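You operate a simulated robot arm through the tools that you are given. There is no shell and no other tool. Be economical: measure what you need, move in short steps, check, and stop when the job is done.

Carry out the task below with a simulated robot arm. There is one attempt and no reset: what you move stays moved.

Task
Take the yellow bar on the top of the steel table and put it away on the top of the steel counter. Take the green striped packet and leave it on the blue card tray. Put the yellow dotted packet in the deep brown tray. Close the red drawer. Shut the bin drawer. Press the round red button three times. Shut the left sink door. Take the teal paper cup on the shelf under the flap and put it away on the top of the back counter. Take the green dotted packet on the shelf under the flap and put it away on the low table. Pull the drawer left of the sink open. Do these in any order. Set down upright: green dotted packet.

Only the result counts: the job must be done as asked and must still hold three seconds after the hand-in. Knocking over, shifting, dropping, spilling or breaking anything else fails it.

Robot
A 7-joint arm with a vacuum gripper on a trunk, on a base that drives. Base frame: it is fixed to the floor where the robot stands at the start and does not move with it; the origin is under the middle of the robot, x ahead of it, y to its left, z up; the surface under the hand at the start is at about z = 860. Units: mm, degrees, N and s.
With the tool pointing down near the work surface it reaches from about 100 to 600 mm from the robot's upright axis, wherever it stands. Its first joint turns from -69.0 to 172.0 degrees. Places, roughly: bin drawer [-2700, 2800, 200]; blue card tray (14x23x3 cm) [-2600, 2500, 900]; deep brown tray (15x20x5 cm) [-4600, 5800, 500]; drawer left of the sink [-2600, 1500, 800]; green dotted packet (5x5x6 cm) [-3100, 200, 1000]; green striped packet (9x4x4 cm) [-4600, 5500, 500]; left sink door [-2800, 1100, 500]; low table [-4700, 5600, 500]; red drawer [-2700, 3900, 1000]; round red button [-2600, 1600, 1000]; teal paper cup (6x6x5 cm) [-2900, 200, 1000]; top of the back counter [-2400, 2700, 900]; top of the steel counter [-4700, 2100, 800]; yellow bar [500, 250, 750]; yellow dotted packet (5x5x5 cm) [-4600, 5500, 500]. Payload 1.06 kg.
Tool frame: the origin (TCP) lies in the middle of the cups' lips, and z points out of the cups. The gripper has 1 cup of 24 mm across, covering 24 by 24 mm (tool x, y); the bellows give 8 mm. With the vacuum on, a cup seals on a smooth face that it is pressed against (1 to 4 N); it does not hold porous or soft things. The pull reaches 23 N.
Orientation is told as [roll, pitch, yaw] about the base's x, y, z axes, in that order, counted from this pose: with the cups facing straight down, the tool's x points along the base's -x, its y along +y and its z along -z.

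Tools
- The arm moves only by the tool send_rows. Its arguments are lists of equal length, an entry for each row: "rot": the turn, a rotation vector about the base's x, y, z in degrees, a list of three; "travel": the shift along the base's x, y, z in m, a list of three; "suction": the vacuum: 1 switches it on, 0 off. In form: {"rot": [[rx, ry, rz], ...], "travel": [[x, y, z], ...], "suction": [suction, ...]}. A call has 1 to 10 rows; each row shifts and turns the commanded pose from where the row before left it. A row lasts 0.2 s, in which the tool goes at most 50 mm and 8.6 degrees; a call with a longer step from one row to the next is refused whole, and so is a gripper value outside its range. Where a pose cannot be reached the arm comes as near as it can. A force on the tool above 40 N (or 10 N above the force at the start of the call, whichever is more), or a blocked arm, ends the call early, and 0.2 s more pass. The pull builds up within a second once a cup has sealed. Time passes only in rows, and 0.2 s behind the last, so rows that do not move give it time. It gives the time, the measured TCP pose, the force on the tool (base axes) and the pull of the vacuum at its end, in the units of the frame above (readings bear some noise), with the torque about the TCP (base axes, N m) and any sound that the robot's microphone picked up.
- Cameras (640 x 400 px; columns grow to the right, rows downward): "scene" is now at [139.5, 45.1, 1272.7]; the picture's right is [0.50, -0.87, 0.00], its down [-0.46, -0.27, -0.85] and it looks along [0.73, 0.42, -0.53] (base axes); focal length 278 px, centre (320, 200). "wrist" rides on the gripper at [78, 19, -96] in the tool frame; the picture's right is [-0.24, 0.97, 0.00], its down [-0.71, -0.17, -0.69] and it looks along [-0.67, -0.16, 0.73] (tool axes); focal length 243 px, centre (320, 200).
- get_image(camera): a new picture of that camera. It takes no simulated time.
- move_column(by): slides the trunk up (or, below 0, down) by that many mm; the arm and the scene camera ride with it, the base frame stays. It gives what a move gives, with no picture.
- roll_base(legs): drives the robot by 1 to 6 legs, each [ahead, left, turn to the left] in mm, mm and degrees, along the robot's own axes; the way and the turn of a leg run together, so that a leg with both is an arc; at most 1500 mm and 180 degrees a leg. The arm and the cameras ride along, it lands a little off, and it stops where it bumps. It gives what a move gives.
- head_to(pan, tilt): turns the head with the scene camera to pan (to the left, within 80 degrees either way) and tilt (down, from -29 to 69), counted from straight ahead of the robot. It gives what a move gives.
- pixel_to_xyz(camera, pixels): for up to 12 pixels [column, row] of the newest picture of that camera ("zoom" is the newest enlarged one), the place [x, y, z] in the base frame of the surface seen there, good to about 2 mm. It takes no simulated time.
- enlarge(camera, box): a new picture of the part [left, top, right, bottom] of that camera's present view, enlarged. It takes no simulated time.
- job_done(): hands the job in; it is judged then, once.

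Go step by step. Measure first, check grasps and placings, and put right what went wrong. The budget is 145 turns and 172 pictures, counting those below and the enlarged ones. Unless the task says otherwise, let go and move clear before handing in, and close with one line.

The tools are called after "Request:" by a JSON object that holds its "api" and its "payload". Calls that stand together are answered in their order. send_rows: Moves the arm, as the interface text tells. Its arguments: {"type":"object","properties":{"rot":{"type":"array","items":{"type":"array","items":{"type":"number"}}},"travel":{"type":"array","items":{"type":"array","items":{"type":"number"}}},"suction":{"type":"array","items":{"type":"number"}}},"required":["rot","travel","suction"]} The other tools are called the same way: move_column (by) slides the trunk up or down; roll_base (legs) drives the base; head_to (pan, tilt) turns the head that bears the scene camera; get_image (camera) takes a picture; pixel_to_xyz (camera, pixels) gives the place of the surface under pixels of a picture; enlarge (camera, box) takes an enlarged picture of a part of a camera's view; job_done () hands the job in.

At the start:

```text
clock: 0.0
ee_pos: [253.5, 108.8, 1113.2]
tool_rot: [0.0, 0.0, 0.0]
contact_force: [0.1, -0.5, 0.1]
ft_torque: [0.01, -0.01, 0.0]
pull: 0.1
trunk travel left (down, up): [-425.0, 67.0]
robot x, y, heading: [2.8, -1.8, 0.1]
head pan, tilt: [30.0, 32.1]
```

scene: 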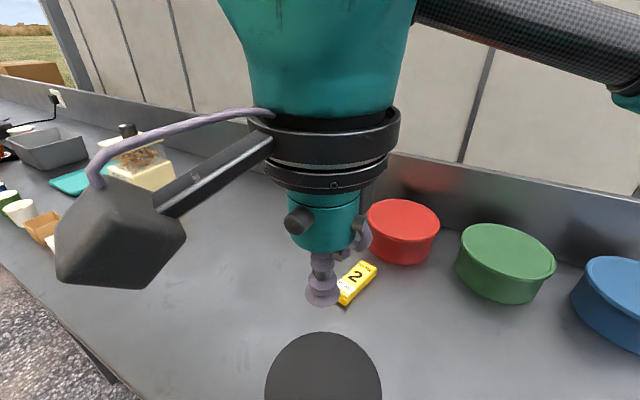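
wrist: 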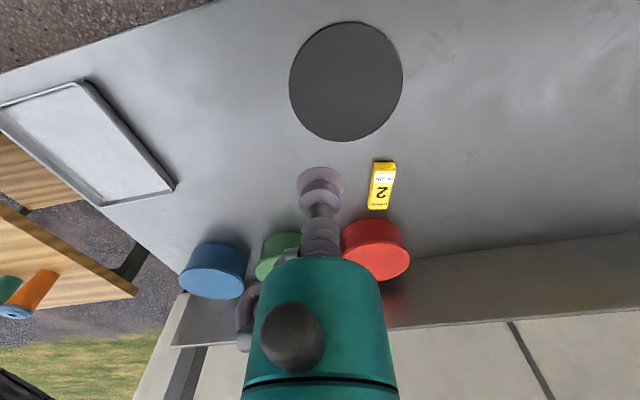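

The yellow bar is at scene (357,283) and wrist (382,185). I'll measure its top face and the table around it.

Request:
{"api": "enlarge", "payload": {"camera": "wrist", "box": [340, 140, 420, 230]}}

Request:
{"api": "pixel_to_xyz", "payload": {"camera": "wrist", "pixels": [[384, 164], [382, 185], [378, 205], [374, 190], [395, 180], [420, 190], [345, 80]]}}

```text
4.44 times, centred on (380, 185) of wrist
```

zoom: 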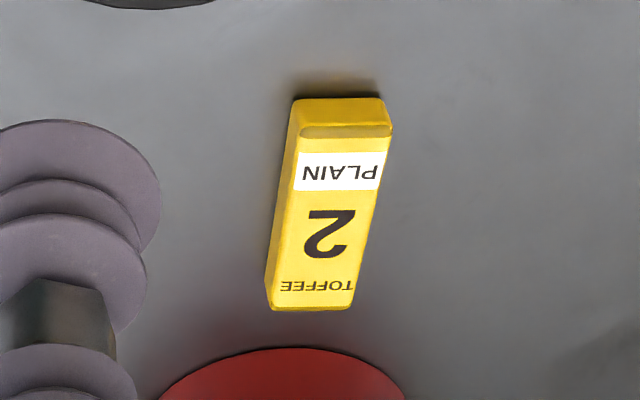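

```text
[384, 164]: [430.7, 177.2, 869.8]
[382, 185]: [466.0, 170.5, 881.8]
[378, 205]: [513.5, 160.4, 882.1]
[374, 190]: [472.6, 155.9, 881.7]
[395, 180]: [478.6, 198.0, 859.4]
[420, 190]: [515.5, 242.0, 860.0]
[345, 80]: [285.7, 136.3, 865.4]
```

Bar's top is at about (474,168,882). I move above it.

Request:
{"api": "send_rows", "payload": {"rot": [[0, 0, 0], [0, 0, 0], [0, 0, 0], [0, 0, 0], [0, 0, 0], [0, 0, 0], [0, 0, 0]], "travel": [[0.037, 0.01, -0.03], [0.037, 0.01, -0.03], [0.037, 0.01, -0.03], [0.037, 0.01, -0.03], [0.037, 0.01, -0.03], [0.035, 0.009, -0.03], [0, 0, 0]], "suction": [0, 0, 0, 0, 0, 0, 0]}}

Request:
{"api": "get_image", "payload": {"camera": "wrist"}}

```text
clock: 1.6
ee_pos: [475.1, 167.9, 934.8]
tool_rot: [0.0, -0.1, 0.2]
contact_force: [-0.7, -0.3, -0.1]
ft_torque: [0.01, 0.0, 0.02]
pull: 0.1
trunk travel left (down, up): [-425.0, 67.0]
robot x, y, heading: [0.4, -3.7, -0.1]
head pan, tilt: [30.0, 32.1]
```

```text
168 pictures are left
```

wrist: 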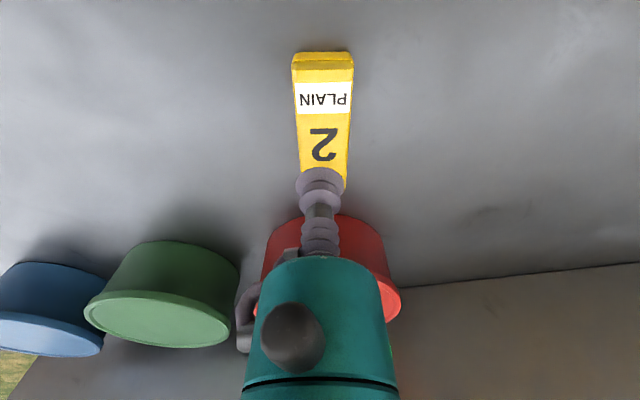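

Request:
{"api": "send_rows", "payload": {"rot": [[0, 0, 0], [0, 0, 0], [0, 0, 0], [0, 0, 0], [0, 0, 0], [0, 0, 0], [0, 0, 0]], "travel": [[0, 0.0, -0.03], [0, 0.0, -0.018], [0, 0, -0.005], [0, 0, -0.003], [0, 0, 0], [0, 0, 0], [0, 0, 0]], "suction": [0, 1, 1, 1, 1, 1, 1]}}

```text
clock: 3.2
ee_pos: [473.7, 168.0, 879.1]
tool_rot: [0.0, -0.1, 0.1]
contact_force: [4.9, -2.4, 14.9]
ft_torque: [0.01, 0.1, -0.01]
pull: 22.4
trunk travel left (down, up): [-425.0, 67.0]
robot x, y, heading: [0.1, 1.8, 0.1]
head pan, tilt: [30.0, 32.1]
```

Sealed (pull 22.4). I lift and draw back.

Request:
{"api": "send_rows", "payload": {"rot": [[0, 0, 0], [0, 0, 0], [0, 0, 0], [0, 0, 0], [0, 0, 0], [0, 0, 0], [0, 0, 0], [0, 0, 0]], "travel": [[0, 0, 0.015], [0, 0.0, 0.03], [-0.02, 0.0, 0.04], [-0.035, 0, 0.035], [-0.035, -0.01, 0.035], [-0.035, -0.01, 0.035], [-0.035, -0.01, 0.035], [-0.035, -0.01, 0]], "suction": [1, 1, 1, 1, 1, 1, 1, 1]}}

Request:
{"api": "head_to", "payload": {"pan": 80, "tilt": 15}}

Request:
{"api": "get_image", "payload": {"camera": "scene"}}

Request:
{"api": "get_image", "payload": {"camera": "wrist"}}

```text
refused: row 5 steps farther than a row can; nothing moved
```

```text
clock: 4.4
ee_pos: [473.3, 168.3, 878.9]
tool_rot: [0.0, 0.0, 0.2]
contact_force: [0.0, -0.6, 1.1]
ft_torque: [0.01, 0.02, 0.0]
pull: 22.9
trunk travel left (down, up): [-425.0, 67.0]
robot x, y, heading: [-2.2, 2.4, -0.0]
head pan, tilt: [80.0, 15.0]
```

```text
167 pictures are left
```

scene: 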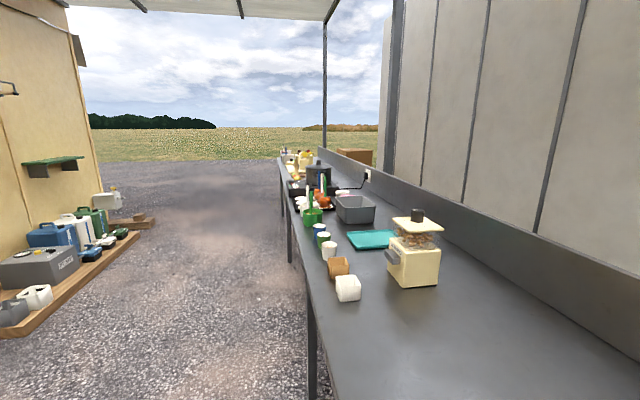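

```text
166 pictures are left
```

wrist: 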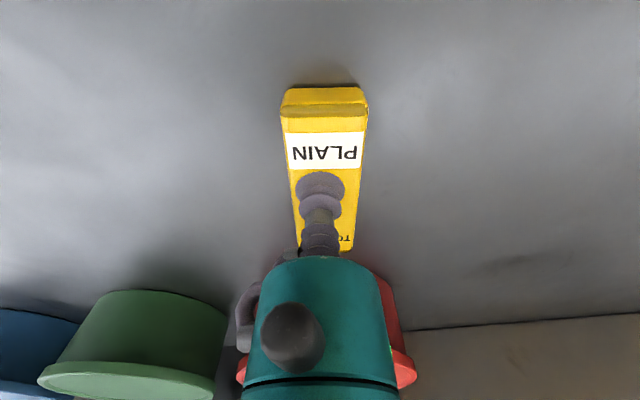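

The bar is held but not lifted yet, since a row was too long. I lift with smaller steps.

Request:
{"api": "send_rows", "payload": {"rot": [[0, 0, 0], [0, 0, 0], [0, 0, 0], [0, 0, 0], [0, 0, 0], [0, 0, 0], [0, 0, 0], [0, 0, 0], [0, 0, 0], [0, 0, 0]], "travel": [[0, 0, 0.015], [0, 0.0, 0.03], [-0.02, 0.0, 0.035], [-0.03, 0, 0.035], [-0.03, -0.01, 0.035], [-0.03, -0.01, 0.035], [-0.03, -0.01, 0.03], [-0.035, -0.01, 0.01], [-0.035, -0.01, 0], [0, 0, 0]], "suction": [1, 1, 1, 1, 1, 1, 1, 1, 1, 1]}}

Request:
{"api": "get_image", "payload": {"camera": "wrist"}}

Request:
{"api": "head_to", "payload": {"pan": -80, "tilt": 15}}

Request:
{"api": "get_image", "payload": {"camera": "scene"}}

```text
clock: 6.6
ee_pos: [262.3, 119.9, 1099.8]
tool_rot: [0.0, 0.0, 0.0]
contact_force: [0.7, 0.7, -0.4]
ft_torque: [-0.05, 0.0, 0.01]
pull: 22.5
trunk travel left (down, up): [-425.0, 67.0]
robot x, y, heading: [0.4, -0.6, -0.1]
head pan, tilt: [80.0, 15.0]
```

```text
165 pictures are left
```

wrist: 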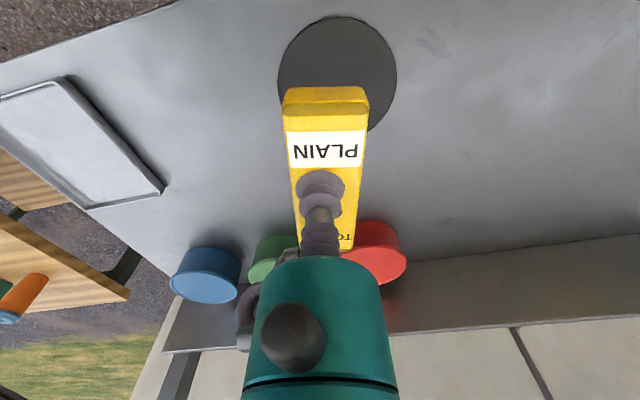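

```text
clock: 9.0
ee_pos: [262.6, 119.5, 1100.4]
tool_rot: [0.0, 0.0, 0.0]
contact_force: [0.6, 1.0, -0.6]
ft_torque: [0.0, 0.0, 0.0]
pull: 22.8
trunk travel left (down, up): [-425.0, 67.0]
robot x, y, heading: [-0.3, -1.9, -0.0]
head pan, tilt: [-80.0, 15.0]
```

```text
164 pictures are left
```

scene: 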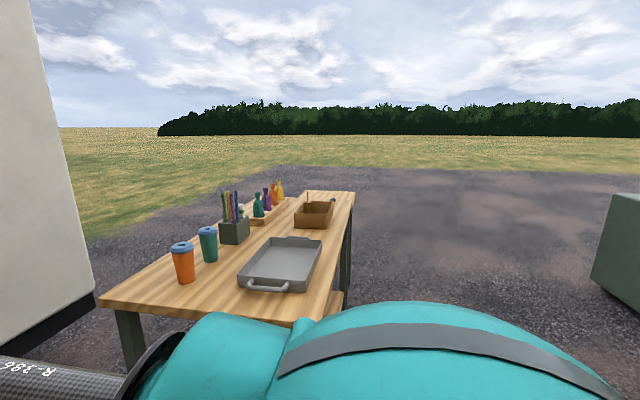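

The bar is hanging firmly from the cup. I back off from the table, turn left and look around.

Request:
{"api": "roll_base", "payload": {"legs": [[-600, 0, 0], [0, 0, 90]]}}

Request:
{"api": "head_to", "payload": {"pan": 0, "tilt": 15}}

Request:
{"api": "get_image", "payload": {"camera": "scene"}}

Request:
{"api": "head_to", "payload": {"pan": 70, "tilt": 15}}

Request:
{"api": "get_image", "payload": {"camera": "scene"}}

```text
clock: 16.3
ee_pos: [-728.0, 257.0, 1100.2]
tool_rot: [0.1, 0.0, 92.0]
contact_force: [-0.1, 0.1, -0.5]
ft_torque: [0.05, 0.01, 0.01]
pull: 22.7
trunk travel left (down, up): [-425.0, 67.0]
robot x, y, heading: [-596.9, -4.4, 92.1]
head pan, tilt: [-80.0, 15.0]
```

```text
clock: 17.9
ee_pos: [-727.0, 255.8, 1100.1]
tool_rot: [-0.1, 0.1, 92.1]
contact_force: [-0.3, -0.1, -1.0]
ft_torque: [-0.03, -0.01, -0.02]
pull: 23.3
trunk travel left (down, up): [-425.0, 67.0]
robot x, y, heading: [-600.8, -0.5, 92.2]
head pan, tilt: [0.0, 15.0]
```

```text
163 pictures are left
```

scene: 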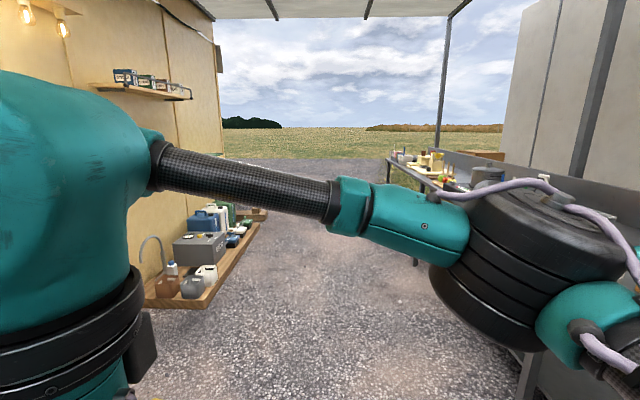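

```text
clock: 19.3
ee_pos: [-727.8, 256.4, 1100.5]
tool_rot: [0.0, 0.0, 92.0]
contact_force: [-0.9, 0.2, -0.5]
ft_torque: [-0.04, -0.01, 0.0]
pull: 22.9
trunk travel left (down, up): [-425.0, 67.0]
robot x, y, heading: [-598.5, -2.3, 92.1]
head pan, tilt: [70.0, 15.0]
```

```text
162 pictures are left
```

scene: 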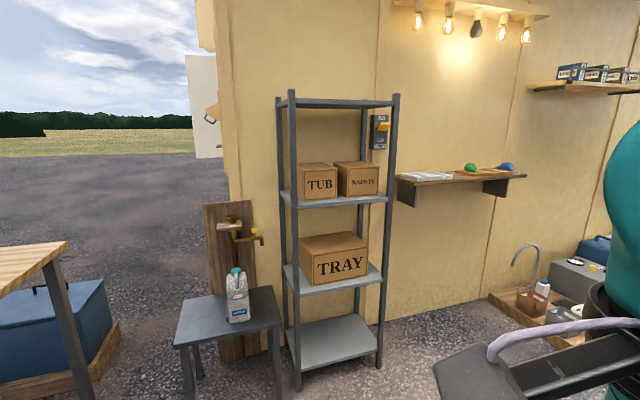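

Request:
{"api": "pixel_to_xyz", "payload": {"camera": "scene", "pixels": [[232, 100], [430, 120], [600, 150], [340, 350], [180, 300], [60, 250], [460, 175], [540, 310], [207, 115], [50, 140], [100, 250]]}}

Request:
{"api": "head_to", "payload": {"pan": 20, "tilt": 15}}

Request:
{"api": "get_image", "payload": {"camera": "scene"}}

```text
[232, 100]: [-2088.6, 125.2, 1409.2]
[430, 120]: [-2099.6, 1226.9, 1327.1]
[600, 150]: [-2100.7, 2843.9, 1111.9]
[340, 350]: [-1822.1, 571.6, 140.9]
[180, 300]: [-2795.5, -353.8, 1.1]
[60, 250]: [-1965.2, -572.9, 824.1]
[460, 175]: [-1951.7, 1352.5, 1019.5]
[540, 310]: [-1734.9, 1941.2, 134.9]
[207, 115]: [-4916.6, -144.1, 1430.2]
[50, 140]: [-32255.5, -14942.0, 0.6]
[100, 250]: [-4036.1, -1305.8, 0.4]
```

```text
clock: 20.4
ee_pos: [-728.3, 256.6, 1100.3]
tool_rot: [-0.1, 0.0, 92.0]
contact_force: [-0.1, 0.1, -0.9]
ft_torque: [-0.02, 0.01, -0.02]
pull: 22.8
trunk travel left (down, up): [-425.0, 67.0]
robot x, y, heading: [-597.5, -1.4, 91.9]
head pan, tilt: [20.0, 15.0]
```

```text
161 pictures are left
```

scene: 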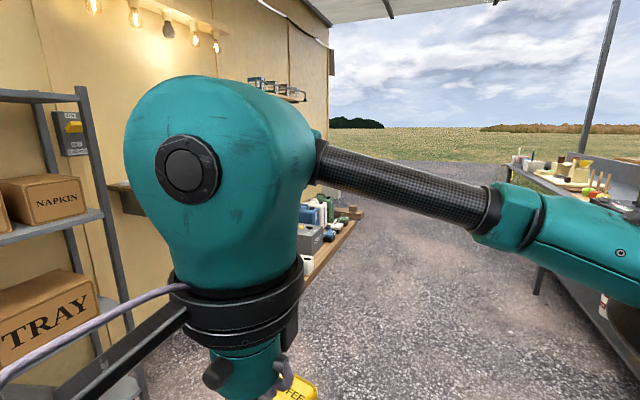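

Request:
{"api": "pixel_to_xyz", "payload": {"camera": "scene", "pixels": [[326, 100], [318, 150], [360, 210], [345, 240], [330, 60], [345, 155], [400, 300], [530, 290], [640, 330]]}}

Request:
{"api": "enlarge", "payload": {"camera": "scene", "box": [240, 60, 400, 260]}}

```text
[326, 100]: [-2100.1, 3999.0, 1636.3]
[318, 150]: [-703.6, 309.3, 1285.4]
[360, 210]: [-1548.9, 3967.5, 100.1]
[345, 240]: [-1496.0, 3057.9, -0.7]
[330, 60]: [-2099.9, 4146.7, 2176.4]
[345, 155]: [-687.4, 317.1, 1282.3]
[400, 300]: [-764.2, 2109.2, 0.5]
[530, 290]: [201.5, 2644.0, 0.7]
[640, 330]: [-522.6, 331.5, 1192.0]
```

```text
2.00 times, centred on (320, 160) of scene
```

zoom: 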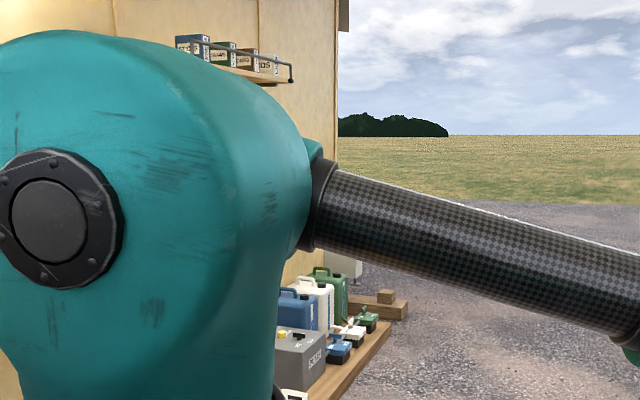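

Kiosk's east wall spans y 100–4150 at x −2100; the low table lies north of it. I drive up the lane north and look.

Request:
{"api": "roll_base", "payload": {"legs": [[0, 0, -2], [1500, 0, 0], [1500, 0, 0], [1500, 0, 0], [700, 0, 0], [0, 0, 90]]}}

Request:
{"api": "head_to", "payload": {"pan": 40, "tilt": 15}}

Request:
{"api": "get_image", "payload": {"camera": "scene"}}

Request:
{"api": "head_to", "payload": {"pan": -30, "tilt": 15}}

Request:
{"api": "get_image", "payload": {"camera": "scene"}}

```text
clock: 49.6
ee_pos: [-718.8, 5121.8, 1100.9]
tool_rot: [-0.1, 0.1, 174.0]
contact_force: [0.0, -0.5, -1.1]
ft_torque: [0.05, 0.01, 0.0]
pull: 22.7
trunk travel left (down, up): [-425.0, 67.0]
robot x, y, heading: [-443.8, 5209.6, 174.1]
head pan, tilt: [20.0, 15.0]
```

```text
clock: 50.4
ee_pos: [-717.4, 5123.3, 1101.3]
tool_rot: [0.0, 0.1, 174.0]
contact_force: [-0.1, 0.4, -1.1]
ft_torque: [-0.01, -0.01, -0.02]
pull: 22.5
trunk travel left (down, up): [-425.0, 67.0]
robot x, y, heading: [-442.7, 5213.9, 174.1]
head pan, tilt: [40.0, 15.0]
```

```text
159 pictures are left
```

scene: 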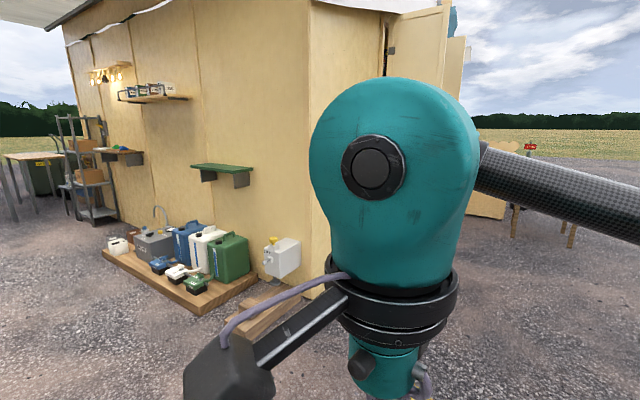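

```text
clock: 51.8
ee_pos: [-717.8, 5121.5, 1101.1]
tool_rot: [0.0, -0.1, 174.0]
contact_force: [1.1, 0.0, -1.4]
ft_torque: [-0.02, 0.0, -0.02]
pull: 22.6
trunk travel left (down, up): [-425.0, 67.0]
robot x, y, heading: [-442.6, 5215.0, 173.9]
head pan, tilt: [-30.0, 15.0]
```

```text
158 pictures are left
```

scene: 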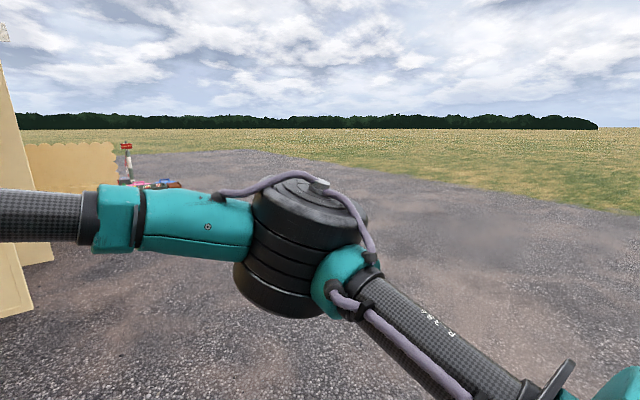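

Request:
{"api": "pixel_to_xyz", "payload": {"camera": "scene", "pixels": [[5, 130], [30, 240], [20, 290], [80, 165], [125, 150], [170, 185], [40, 265]]}}

Request:
{"api": "head_to", "payload": {"pan": 10, "tilt": 15}}

Request:
{"api": "get_image", "payload": {"camera": "scene"}}

```text
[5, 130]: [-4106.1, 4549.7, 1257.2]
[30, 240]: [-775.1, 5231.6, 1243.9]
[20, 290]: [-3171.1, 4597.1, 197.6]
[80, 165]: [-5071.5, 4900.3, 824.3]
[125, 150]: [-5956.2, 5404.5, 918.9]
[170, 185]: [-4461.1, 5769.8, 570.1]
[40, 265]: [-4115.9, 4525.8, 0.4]
```

```text
clock: 52.9
ee_pos: [-718.1, 5121.8, 1100.0]
tool_rot: [0.0, 0.0, 173.9]
contact_force: [-0.2, 0.7, -1.1]
ft_torque: [-0.01, 0.0, -0.02]
pull: 23.0
trunk travel left (down, up): [-425.0, 67.0]
robot x, y, heading: [-442.0, 5213.2, 173.6]
head pan, tilt: [10.0, 15.0]
```

```text
157 pictures are left
```

scene: 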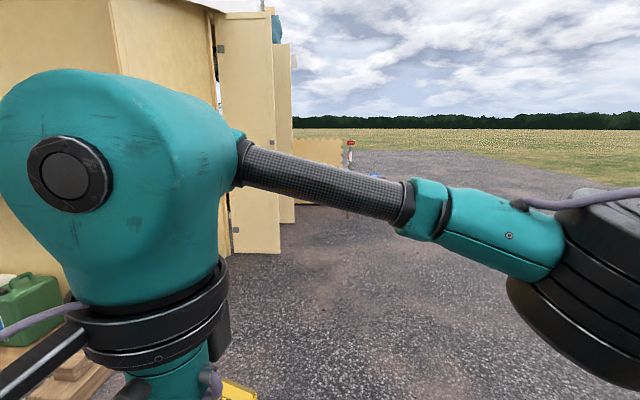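

Doorway lies between the open doors at x −3170 and −4110. I drive in front of it and face south.

Request:
{"api": "roll_base", "payload": {"legs": [[0, 0, 2], [1500, 0, 0], [1500, 0, 0], [200, 0, 0], [0, 0, 90]]}}

Request:
{"api": "head_to", "payload": {"pan": 0, "tilt": 20}}

Request:
{"api": "get_image", "payload": {"camera": "scene"}}

Request:
{"api": "head_to", "payload": {"pan": -70, "tilt": 25}}

Request:
{"api": "get_image", "payload": {"camera": "scene"}}

```text
clock: 72.8
ee_pos: [-3537.2, 5161.7, 1099.4]
tool_rot: [0.1, 0.0, -93.6]
contact_force: [-0.1, 0.3, -0.7]
ft_torque: [0.01, 0.01, 0.01]
pull: 22.9
trunk travel left (down, up): [-425.0, 67.0]
robot x, y, heading: [-3642.5, 5429.4, -93.4]
head pan, tilt: [10.0, 15.0]
```

```text
clock: 73.5
ee_pos: [-3538.3, 5161.4, 1099.9]
tool_rot: [0.1, 0.0, -93.5]
contact_force: [-0.1, 0.6, -1.0]
ft_torque: [0.01, -0.01, -0.01]
pull: 22.5
trunk travel left (down, up): [-425.0, 67.0]
robot x, y, heading: [-3643.1, 5434.5, -93.5]
head pan, tilt: [0.0, 20.0]
```

```text
156 pictures are left
```

scene: 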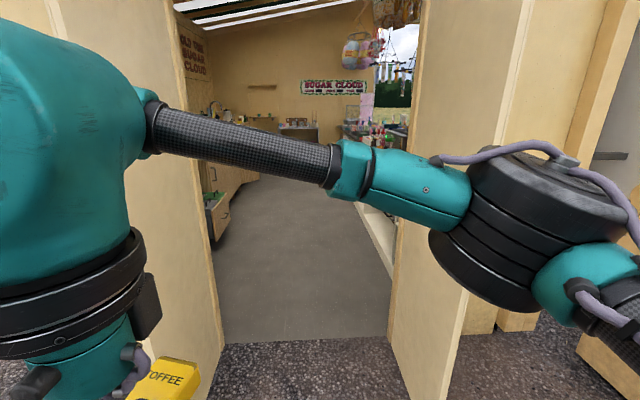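

```text
clock: 74.9
ee_pos: [-3536.9, 5161.2, 1100.8]
tool_rot: [0.0, 0.0, -93.6]
contact_force: [-0.6, 0.7, -0.4]
ft_torque: [0.01, 0.01, 0.0]
pull: 22.9
trunk travel left (down, up): [-425.0, 67.0]
robot x, y, heading: [-3644.3, 5429.6, -93.5]
head pan, tilt: [-70.0, 25.0]
```

```text
155 pictures are left
```

scene: 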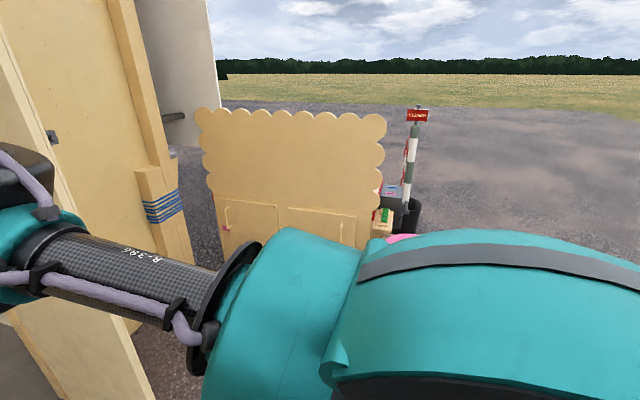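

Request:
{"api": "head_to", "payload": {"pan": -25, "tilt": 35}}

Request:
{"api": "get_image", "payload": {"camera": "scene"}}

Request:
{"api": "pixel_to_xyz", "payload": {"camera": "scene", "pixels": [[300, 160], [400, 160], [500, 200], [200, 200], [50, 200], [560, 300], [100, 350], [230, 30], [120, 30]]}}

```text
clock: 76.0
ee_pos: [-3537.9, 5161.3, 1100.4]
tool_rot: [0.1, 0.0, -93.5]
contact_force: [0.8, -0.2, -1.7]
ft_torque: [0.02, 0.01, 0.0]
pull: 22.9
trunk travel left (down, up): [-425.0, 67.0]
robot x, y, heading: [-3640.2, 5430.9, -93.3]
head pan, tilt: [-25.0, 35.0]
```

```text
154 pictures are left
```

scene: 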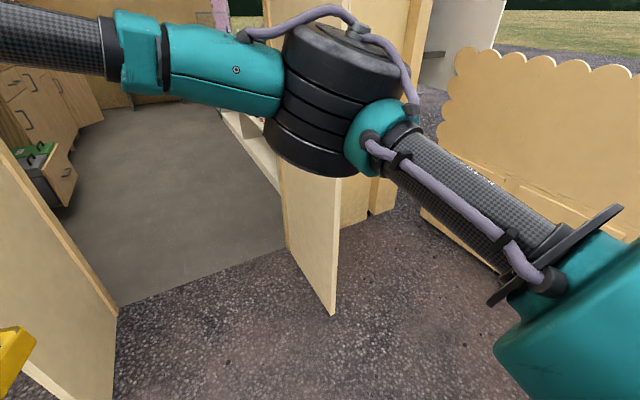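

```text
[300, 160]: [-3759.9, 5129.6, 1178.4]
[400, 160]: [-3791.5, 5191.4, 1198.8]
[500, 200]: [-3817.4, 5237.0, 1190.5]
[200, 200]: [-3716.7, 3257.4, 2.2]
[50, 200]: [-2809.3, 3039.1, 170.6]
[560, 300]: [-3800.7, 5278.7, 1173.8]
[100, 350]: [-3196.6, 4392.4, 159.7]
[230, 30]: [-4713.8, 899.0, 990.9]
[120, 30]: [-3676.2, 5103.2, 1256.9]
```

The arm's elbow stays within about 210 mm of the robot's centre, so the doorway is wide enough. I drive in.

Request:
{"api": "roll_base", "payload": {"legs": [[0, 0, 3.5], [1500, 0, 0], [400, 0, 0]]}}

Request:
{"api": "head_to", "payload": {"pan": -50, "tilt": 25}}

Request:
{"api": "get_image", "payload": {"camera": "scene"}}

Request:
{"api": "head_to", "payload": {"pan": 45, "tilt": 25}}

Request:
{"api": "get_image", "payload": {"camera": "scene"}}

```text
clock: 86.2
ee_pos: [-3528.4, 3225.4, 1100.3]
tool_rot: [0.0, 0.1, -91.1]
contact_force: [0.0, 0.7, -1.7]
ft_torque: [0.06, 0.01, 0.04]
pull: 22.6
trunk travel left (down, up): [-425.0, 67.0]
robot x, y, heading: [-3642.6, 3493.1, -91.0]
head pan, tilt: [-25.0, 35.0]
```

```text
clock: 87.0
ee_pos: [-3529.1, 3225.0, 1099.6]
tool_rot: [0.0, -0.1, -90.9]
contact_force: [-0.2, 0.4, -1.2]
ft_torque: [-0.01, 0.01, 0.01]
pull: 23.3
trunk travel left (down, up): [-425.0, 67.0]
robot x, y, heading: [-3646.1, 3489.3, -91.1]
head pan, tilt: [-50.0, 25.0]
```

```text
153 pictures are left
```

scene: 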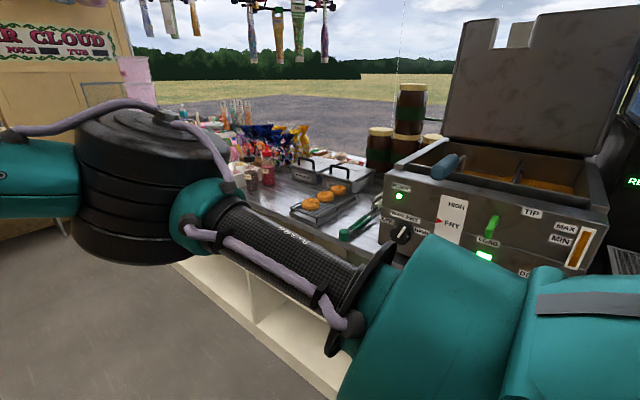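

```text
clock: 88.8
ee_pos: [-3528.2, 3225.7, 1100.9]
tool_rot: [0.0, -0.1, -91.0]
contact_force: [-0.3, -0.5, -0.9]
ft_torque: [0.05, -0.01, -0.04]
pull: 23.1
trunk travel left (down, up): [-425.0, 67.0]
robot x, y, heading: [-3642.8, 3487.9, -91.0]
head pan, tilt: [45.0, 25.0]
```

```text
152 pictures are left
```

scene: 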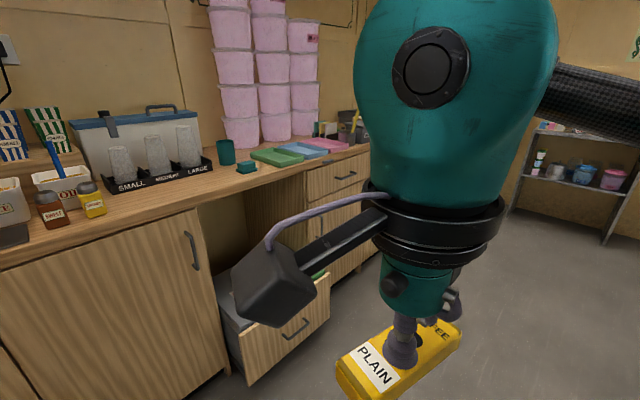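

Request:
{"api": "pixel_to_xyz", "payload": {"camera": "scene", "pixels": [[270, 156], [305, 149], [330, 143], [293, 328], [225, 152], [70, 250], [110, 235], [320, 200], [345, 178], [90, 205], [180, 200], [330, 290]]}}

Request:
{"api": "head_to", "payload": {"pan": -45, "tilt": 25}}

Request:
{"api": "enlarge", "payload": {"camera": "scene", "box": [180, 80, 480, 268]}}

Request:
{"api": "pixel_to_xyz", "payload": {"camera": "zoom", "pixels": [[60, 200], [150, 190], [350, 240], [330, 300], [230, 280], [420, 220], [370, 370], [240, 220], [250, 370]]}}

```text
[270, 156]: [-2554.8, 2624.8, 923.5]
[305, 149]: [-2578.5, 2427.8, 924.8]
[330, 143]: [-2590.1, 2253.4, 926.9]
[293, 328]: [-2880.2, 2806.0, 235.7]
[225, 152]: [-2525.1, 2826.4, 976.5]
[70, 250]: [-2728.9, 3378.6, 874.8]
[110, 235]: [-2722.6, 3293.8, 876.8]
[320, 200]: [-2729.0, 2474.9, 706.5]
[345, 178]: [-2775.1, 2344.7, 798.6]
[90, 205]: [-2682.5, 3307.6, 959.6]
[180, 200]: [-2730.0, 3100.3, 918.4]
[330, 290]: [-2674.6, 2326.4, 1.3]
```

```text
clock: 90.4
ee_pos: [-3528.8, 3226.0, 1099.7]
tool_rot: [0.1, 0.0, -91.0]
contact_force: [-0.3, -0.7, -0.4]
ft_torque: [0.02, 0.02, 0.03]
pull: 23.0
trunk travel left (down, up): [-425.0, 67.0]
robot x, y, heading: [-3642.0, 3486.4, -90.7]
head pan, tilt: [-45.0, 25.0]
```

```text
2.13 times, centred on (330, 174) of scene
```

zoom: 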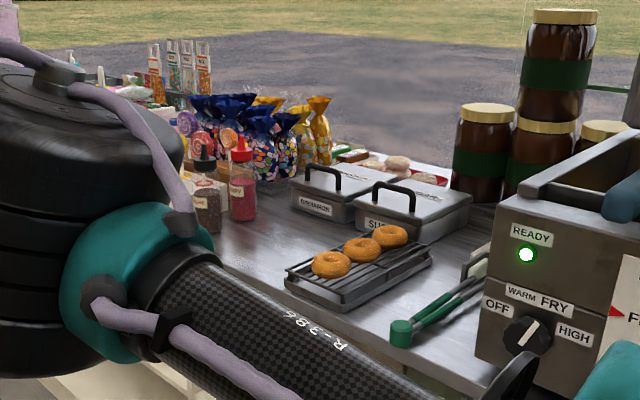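

```text
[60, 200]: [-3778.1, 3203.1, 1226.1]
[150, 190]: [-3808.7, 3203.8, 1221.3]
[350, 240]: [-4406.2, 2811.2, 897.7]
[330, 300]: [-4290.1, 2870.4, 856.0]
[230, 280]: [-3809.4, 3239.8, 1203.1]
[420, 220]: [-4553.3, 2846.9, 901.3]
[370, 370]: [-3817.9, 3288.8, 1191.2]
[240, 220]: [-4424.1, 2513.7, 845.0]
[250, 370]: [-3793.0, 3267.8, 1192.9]
```

There's a clear patch on the steel counter around (-4400,2520,845). I drive alongside and face it.

Request:
{"api": "roll_base", "payload": {"legs": [[900, 0, 0], [0, 0, -89]]}}

Request:
{"api": "head_to", "payload": {"pan": 0, "tilt": 40}}

Request:
{"api": "get_image", "payload": {"camera": "scene"}}

Request:
{"api": "get_image", "payload": {"camera": "wrist"}}

```text
clock: 98.9
ee_pos: [-3936.1, 2498.9, 1100.2]
tool_rot: [0.1, -0.1, 177.4]
contact_force: [0.0, -0.4, -1.0]
ft_torque: [-0.05, -0.01, -0.03]
pull: 22.8
trunk travel left (down, up): [-425.0, 67.0]
robot x, y, heading: [-3667.5, 2604.9, 177.6]
head pan, tilt: [-45.0, 25.0]
```

```text
clock: 100.0
ee_pos: [-3936.9, 2500.3, 1100.4]
tool_rot: [0.0, 0.0, 177.4]
contact_force: [-0.4, 0.7, -0.8]
ft_torque: [-0.01, -0.01, -0.03]
pull: 22.8
trunk travel left (down, up): [-425.0, 67.0]
robot x, y, heading: [-3672.1, 2607.5, 177.4]
head pan, tilt: [0.0, 40.0]
```

```text
150 pictures are left
```

scene: 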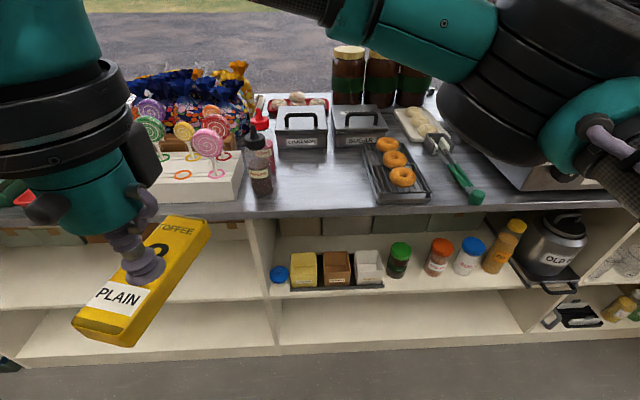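

```text
149 pictures are left
```

wrist: 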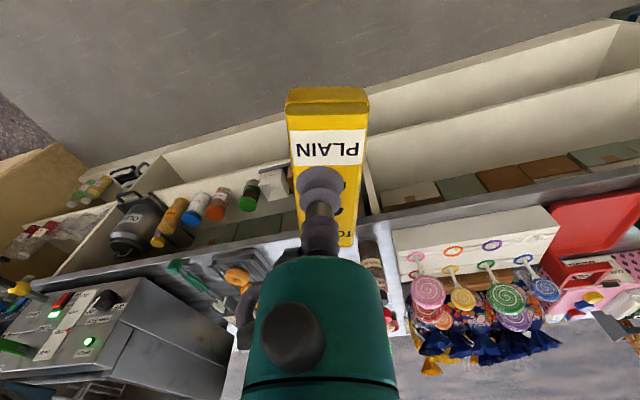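

Request:
{"api": "pixel_to_xyz", "payload": {"camera": "scene", "pixels": [[275, 195], [360, 195], [320, 190], [320, 165], [330, 217], [260, 170], [378, 200], [378, 160], [300, 145], [140, 290], [185, 230]]}}

```text
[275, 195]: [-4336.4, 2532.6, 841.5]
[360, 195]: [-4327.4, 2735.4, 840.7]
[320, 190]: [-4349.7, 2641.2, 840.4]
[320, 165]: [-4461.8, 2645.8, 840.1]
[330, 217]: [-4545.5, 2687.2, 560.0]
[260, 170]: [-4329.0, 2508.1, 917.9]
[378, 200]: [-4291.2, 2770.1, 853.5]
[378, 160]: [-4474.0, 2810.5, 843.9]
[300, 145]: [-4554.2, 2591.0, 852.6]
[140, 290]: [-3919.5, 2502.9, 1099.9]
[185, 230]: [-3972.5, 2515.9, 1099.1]
```

Open spot at (-4390,2640,840), between the bottle and the doughnut rack. I drive 200 closer, then swing over.

Request:
{"api": "roll_base", "payload": {"legs": [[200, 0, 2.5]]}}

Request:
{"api": "send_rows", "payload": {"rot": [[0, 0, 0], [0, 0, 0], [0, 0, 0], [0, 0, 0], [0, 0, 0], [0, 0, 0], [0, 0, 0], [0, 0, 0]], "travel": [[-0.02, 0.018, 0], [-0.03, 0.018, 0], [-0.035, 0.018, 0.0], [-0.035, 0.018, 0], [-0.035, 0.018, 0], [-0.035, 0.018, 0], [-0.03, 0.018, 0], [-0.03, 0.014, 0]], "suction": [1, 1, 1, 1, 1, 1, 1, 1]}}

Request:
{"api": "get_image", "payload": {"camera": "scene"}}

```text
clock: 101.7
ee_pos: [-4135.2, 2492.1, 1100.0]
tool_rot: [0.0, -0.1, -179.9]
contact_force: [0.4, -0.1, -0.3]
ft_torque: [-0.01, -0.03, -0.01]
pull: 23.2
trunk travel left (down, up): [-425.0, 67.0]
robot x, y, heading: [-3873.3, 2611.1, -180.1]
head pan, tilt: [0.0, 40.0]
```

```text
clock: 103.5
ee_pos: [-4386.8, 2631.9, 1099.8]
tool_rot: [0.0, 0.0, -179.9]
contact_force: [0.7, -0.1, -1.9]
ft_torque: [-0.04, -0.01, 0.0]
pull: 22.9
trunk travel left (down, up): [-425.0, 67.0]
robot x, y, heading: [-3872.1, 2611.0, -179.9]
head pan, tilt: [0.0, 40.0]
```

```text
148 pictures are left
```

scene: 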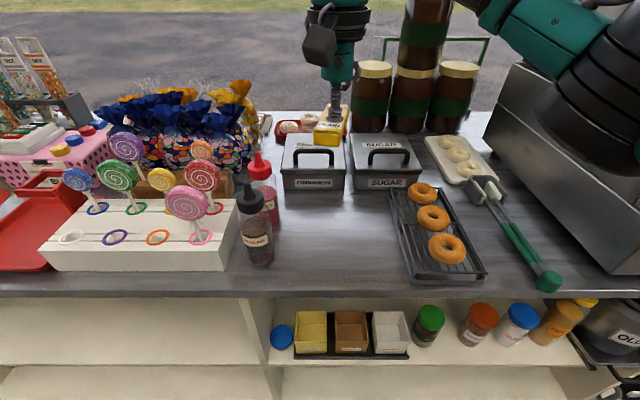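

Request:
{"api": "pixel_to_xyz", "payload": {"camera": "scene", "pixels": [[300, 192], [365, 192], [340, 230], [335, 285], [270, 260], [410, 270]]}}

Request:
{"api": "send_rows", "payload": {"rot": [[0, 0, 0], [0, 0, 0], [0, 0, 0], [0, 0, 0], [0, 0, 0], [0, 0, 0]], "travel": [[0.01, 0, -0.04], [0.01, 0, -0.04], [0, 0, -0.04], [0, 0, -0.04], [0, 0, -0.035], [0, 0, 0]], "suction": [1, 1, 1, 1, 1, 1]}}

Request:
{"api": "get_image", "payload": {"camera": "scene"}}

```text
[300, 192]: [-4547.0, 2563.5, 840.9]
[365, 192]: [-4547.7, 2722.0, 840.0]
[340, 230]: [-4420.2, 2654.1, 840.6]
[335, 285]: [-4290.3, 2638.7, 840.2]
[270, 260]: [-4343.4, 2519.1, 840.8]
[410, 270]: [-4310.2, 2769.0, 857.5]
```

```text
clock: 104.8
ee_pos: [-4362.5, 2631.9, 902.6]
tool_rot: [0.0, -0.2, -180.0]
contact_force: [-0.5, 0.6, -0.9]
ft_torque: [0.0, -0.03, 0.0]
pull: 23.6
trunk travel left (down, up): [-425.0, 67.0]
robot x, y, heading: [-3869.4, 2611.8, -179.8]
head pan, tilt: [0.0, 40.0]
```

```text
147 pictures are left
```

scene: 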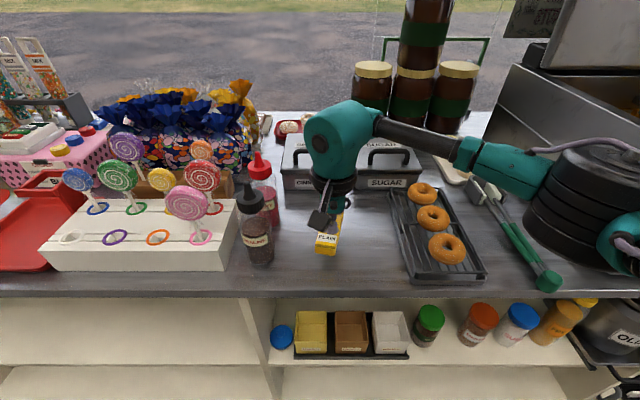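

Request:
{"api": "pixel_to_xyz", "payload": {"camera": "scene", "pixels": [[560, 250], [500, 185], [335, 225], [580, 220]]}}

Request:
{"api": "send_rows", "payload": {"rot": [[0, 0, 0], [0, 0, 0], [0, 0, 0], [0, 0, 0], [0, 0, 0]], "travel": [[0, 0, -0.025], [0, 0, -0.012], [0, 0, -0.006], [0, 0, 0], [0, 0, 0]], "suction": [1, 1, 1, 1, 0]}}

Request:
{"api": "get_image", "payload": {"camera": "scene"}}

```text
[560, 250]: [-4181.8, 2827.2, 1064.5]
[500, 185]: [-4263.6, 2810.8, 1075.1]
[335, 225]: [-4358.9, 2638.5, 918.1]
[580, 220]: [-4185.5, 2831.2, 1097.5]
```

```text
clock: 106.0
ee_pos: [-4364.1, 2631.7, 860.7]
tool_rot: [0.0, 0.0, -180.0]
contact_force: [0.8, -0.1, 1.3]
ft_torque: [-0.04, 0.02, -0.01]
pull: 0.0
trunk travel left (down, up): [-425.0, 67.0]
robot x, y, heading: [-3874.7, 2614.6, -179.7]
head pan, tilt: [0.0, 40.0]
```

```text
146 pictures are left
```

scene: 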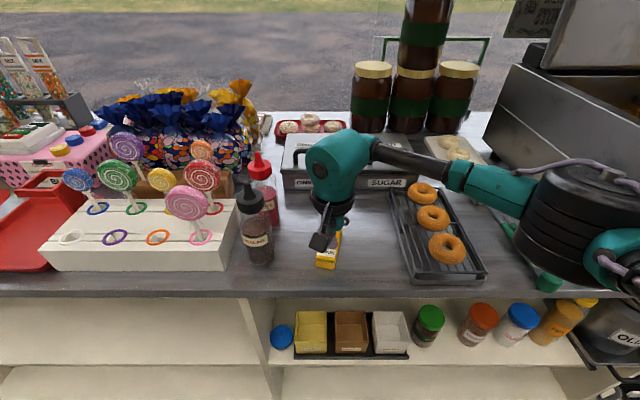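

Released on the counter (pull 0). I lift and retract to the tucked pose.

Request:
{"api": "send_rows", "payload": {"rot": [[0, 0, 0], [0, 0, 0], [0, 0, 0], [0, 0, 0], [0, 0, 0], [0, 0, 0], [0, 0, 0], [0, 0, 0], [0, 0, 0], [0, 0, 0]], "travel": [[0, 0, 0.015], [0, 0, 0.04], [0, 0, 0.045], [0.0, 0, 0.045], [0.02, 0, 0.04], [0.035, -0.02, 0.03], [0.04, -0.025, 0.01], [0.045, -0.02, 0], [0.045, -0.02, 0], [0.045, -0.02, 0]], "suction": [0, 0, 0, 0, 0, 0, 0, 0, 0, 0]}}

Request:
{"api": "get_image", "payload": {"camera": "scene"}}

```text
refused: row 6 steps farther than a row can; nothing moved
```

```text
145 pictures are left
```

scene: 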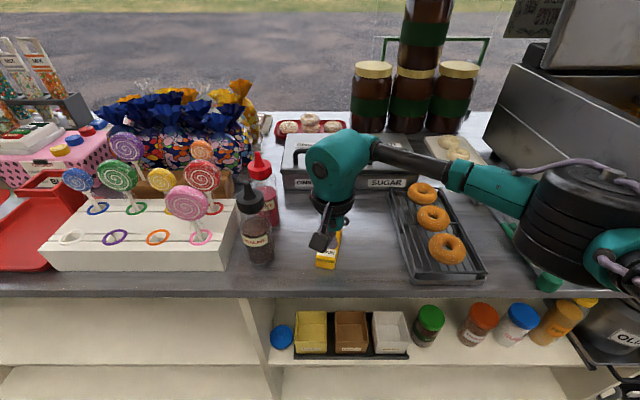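

Request:
{"api": "send_rows", "payload": {"rot": [[0, 0, 0], [0, 0, 0], [0, 0, 0], [0, 0, 0], [0, 0, 0], [0, 0, 0], [0, 0, 0], [0, 0, 0], [0, 0, 0], [0, 0, 0]], "travel": [[0, 0, 0.015], [0, 0, 0.04], [0, 0, 0.045], [0.0, 0, 0.045], [0.02, 0, 0.04], [0.03, -0.02, 0.03], [0.04, -0.025, 0.01], [0.045, -0.02, 0], [0.045, -0.02, 0], [0.045, -0.02, 0]], "suction": [0, 0, 0, 0, 0, 0, 0, 0, 0, 0]}}

Request:
{"api": "get_image", "payload": {"camera": "scene"}}

```text
clock: 108.2
ee_pos: [-4137.4, 2528.5, 1089.9]
tool_rot: [0.0, 0.0, -179.9]
contact_force: [-0.1, 0.3, -0.4]
ft_torque: [0.0, -0.01, 0.02]
pull: 0.1
trunk travel left (down, up): [-425.0, 67.0]
robot x, y, heading: [-3870.6, 2610.3, -179.5]
head pan, tilt: [0.0, 40.0]
```

```text
144 pictures are left
```

scene: 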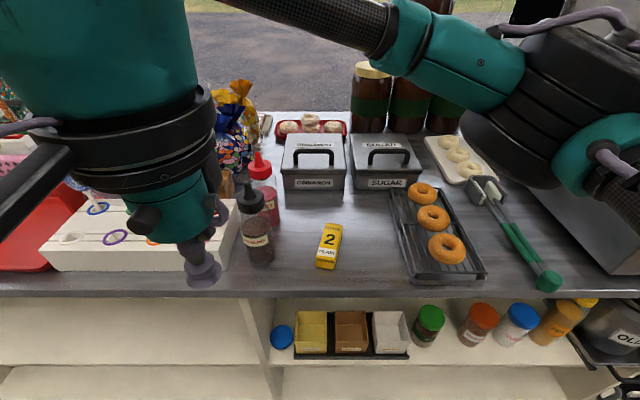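

The yellow bar sits on the counter. Next I back off and turn south to see the sink side and the flap shelf.

Request:
{"api": "roll_base", "payload": {"legs": [[-250, 0, 0], [0, 0, 90]]}}

Request:
{"api": "head_to", "payload": {"pan": -5, "tilt": 25}}

Request:
{"api": "get_image", "payload": {"camera": "scene"}}

Request:
{"api": "head_to", "payload": {"pan": 45, "tilt": 25}}

Request:
{"api": "get_image", "payload": {"camera": "scene"}}

```text
clock: 113.9
ee_pos: [-3543.1, 2343.6, 1088.9]
tool_rot: [0.0, 0.1, -91.3]
contact_force: [-0.8, 0.3, -0.4]
ft_torque: [-0.03, 0.03, 0.01]
pull: 0.0
trunk travel left (down, up): [-425.0, 67.0]
robot x, y, heading: [-3617.0, 2611.2, -91.3]
head pan, tilt: [0.0, 40.0]
```

```text
clock: 114.6
ee_pos: [-3544.0, 2343.0, 1089.7]
tool_rot: [0.0, 0.0, -91.2]
contact_force: [0.7, 0.0, 0.6]
ft_torque: [0.0, 0.01, 0.04]
pull: 0.1
trunk travel left (down, up): [-425.0, 67.0]
robot x, y, heading: [-3623.9, 2610.5, -91.3]
head pan, tilt: [-5.0, 25.0]
```

```text
143 pictures are left
```

scene: 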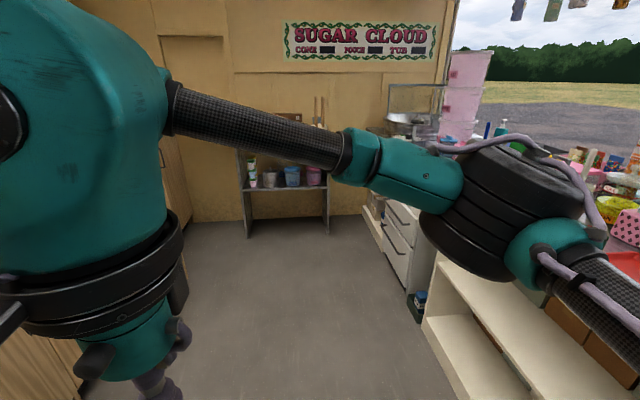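

```text
clock: 115.8
ee_pos: [-3542.6, 2343.8, 1090.6]
tool_rot: [-0.1, 0.0, -91.2]
contact_force: [0.8, -0.1, -0.4]
ft_torque: [-0.01, -0.01, 0.01]
pull: 0.1
trunk travel left (down, up): [-425.0, 67.0]
robot x, y, heading: [-3622.0, 2609.7, -91.3]
head pan, tilt: [45.0, 25.0]
```

```text
142 pictures are left
```

scene: 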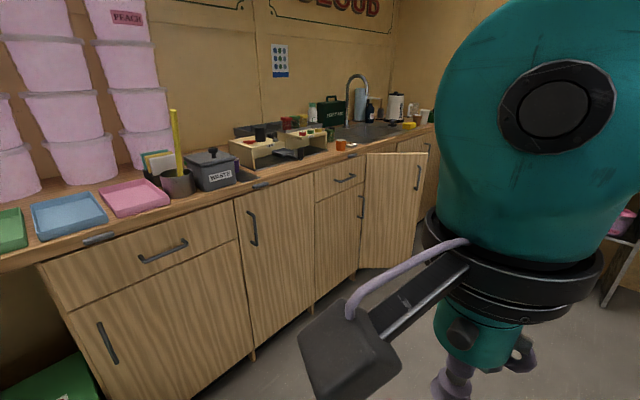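

Request:
{"api": "roll_base", "payload": {"legs": [[1000, 0, 0], [0, 0, 91]]}}

Request:
{"api": "head_to", "payload": {"pan": 0, "tilt": 25}}

Request:
{"api": "get_image", "payload": {"camera": "scene"}}

Request:
{"api": "head_to", "payload": {"pan": -50, "tilt": 30}}

Request:
{"api": "get_image", "payload": {"camera": "scene"}}

```text
clock: 124.9
ee_pos: [-3370.0, 1688.2, 1089.4]
tool_rot: [0.0, 0.0, -0.2]
contact_force: [0.0, 0.2, -0.1]
ft_torque: [0.02, 0.0, 0.0]
pull: 0.1
trunk travel left (down, up): [-425.0, 67.0]
robot x, y, heading: [-3638.5, 1605.6, -0.3]
head pan, tilt: [45.0, 25.0]
```

```text
clock: 126.0
ee_pos: [-3369.0, 1689.5, 1090.2]
tool_rot: [0.1, 0.1, -0.2]
contact_force: [0.7, 0.0, 0.7]
ft_torque: [0.0, 0.02, -0.02]
pull: 0.0
trunk travel left (down, up): [-425.0, 67.0]
robot x, y, heading: [-3637.9, 1605.7, -0.3]
head pan, tilt: [0.0, 25.0]
```

```text
141 pictures are left
```

scene: 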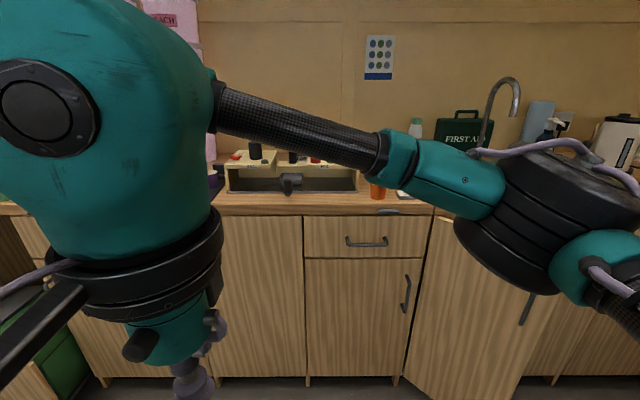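

```text
clock: 127.2
ee_pos: [-3370.1, 1688.4, 1089.6]
tool_rot: [0.0, 0.0, -0.1]
contact_force: [0.2, 0.2, 0.2]
ft_torque: [-0.02, 0.0, 0.0]
pull: 0.1
trunk travel left (down, up): [-425.0, 67.0]
robot x, y, heading: [-3638.4, 1604.2, -0.2]
head pan, tilt: [-50.0, 30.0]
```

```text
140 pictures are left
```

scene: 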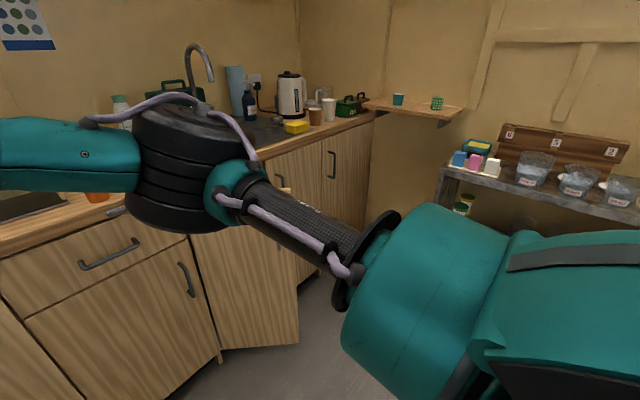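

Request:
{"api": "pixel_to_xyz", "payload": {"camera": "scene", "pixels": [[398, 100], [437, 104], [415, 105], [440, 116], [300, 280], [290, 340], [220, 345], [250, 310], [330, 165], [283, 180], [375, 105]]}}

Request:
{"api": "enlarge", "payload": {"camera": "scene", "box": [330, 60, 490, 160]}}

Request:
{"api": "head_to", "payload": {"pan": 0, "tilt": 25}}

Request:
{"api": "enlarge", "payload": {"camera": "scene", "box": [200, 110, 460, 272]}}

Request:
{"api": "pixel_to_xyz", "payload": {"camera": "zoom", "pixels": [[130, 90], [230, 110], [290, 115], [400, 280], [410, 330], [300, 290], [520, 300], [450, 240], [300, 190], [500, 380], [200, 140], [380, 130]]}}

```text
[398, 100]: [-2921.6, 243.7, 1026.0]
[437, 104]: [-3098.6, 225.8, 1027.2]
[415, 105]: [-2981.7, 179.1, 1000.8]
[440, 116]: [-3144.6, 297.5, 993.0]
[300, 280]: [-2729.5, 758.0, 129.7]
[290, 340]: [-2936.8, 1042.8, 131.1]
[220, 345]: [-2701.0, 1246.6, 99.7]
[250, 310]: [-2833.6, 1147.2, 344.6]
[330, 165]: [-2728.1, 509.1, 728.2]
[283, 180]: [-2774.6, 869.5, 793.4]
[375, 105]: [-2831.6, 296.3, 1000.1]
```

```text
4.00 times, centred on (410, 110) of scene
```

zoom: 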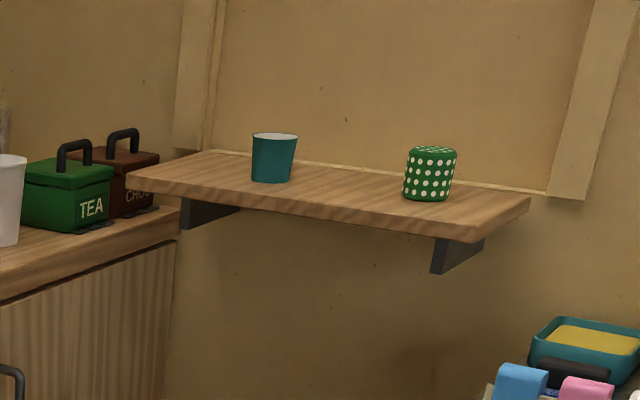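

```text
clock: 128.3
ee_pos: [-3369.5, 1688.4, 1089.1]
tool_rot: [0.0, -0.1, -0.2]
contact_force: [-0.7, 0.1, -0.7]
ft_torque: [-0.04, 0.03, -0.01]
pull: 0.1
trunk travel left (down, up): [-425.0, 67.0]
robot x, y, heading: [-3637.2, 1607.3, -0.1]
head pan, tilt: [0.0, 25.0]
```

```text
2.46 times, centred on (330, 191) of scene
```

zoom: 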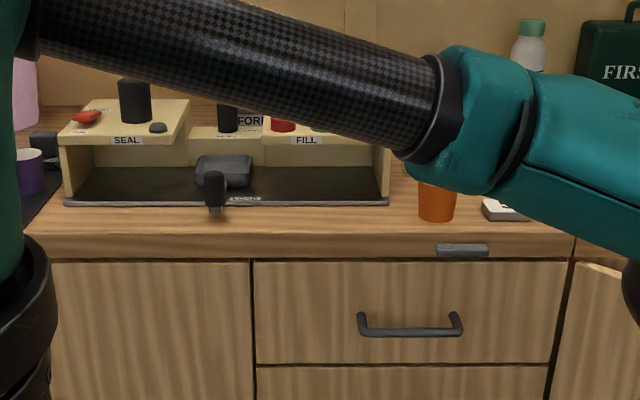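

```text
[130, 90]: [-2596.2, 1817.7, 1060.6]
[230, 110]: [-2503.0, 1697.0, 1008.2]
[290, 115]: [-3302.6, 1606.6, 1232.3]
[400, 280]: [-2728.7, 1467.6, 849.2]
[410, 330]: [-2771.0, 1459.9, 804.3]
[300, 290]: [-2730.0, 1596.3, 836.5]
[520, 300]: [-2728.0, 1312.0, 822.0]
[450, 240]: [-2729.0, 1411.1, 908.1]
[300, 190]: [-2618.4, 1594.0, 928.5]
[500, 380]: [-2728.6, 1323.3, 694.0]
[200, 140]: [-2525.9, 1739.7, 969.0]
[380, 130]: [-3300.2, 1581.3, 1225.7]
```

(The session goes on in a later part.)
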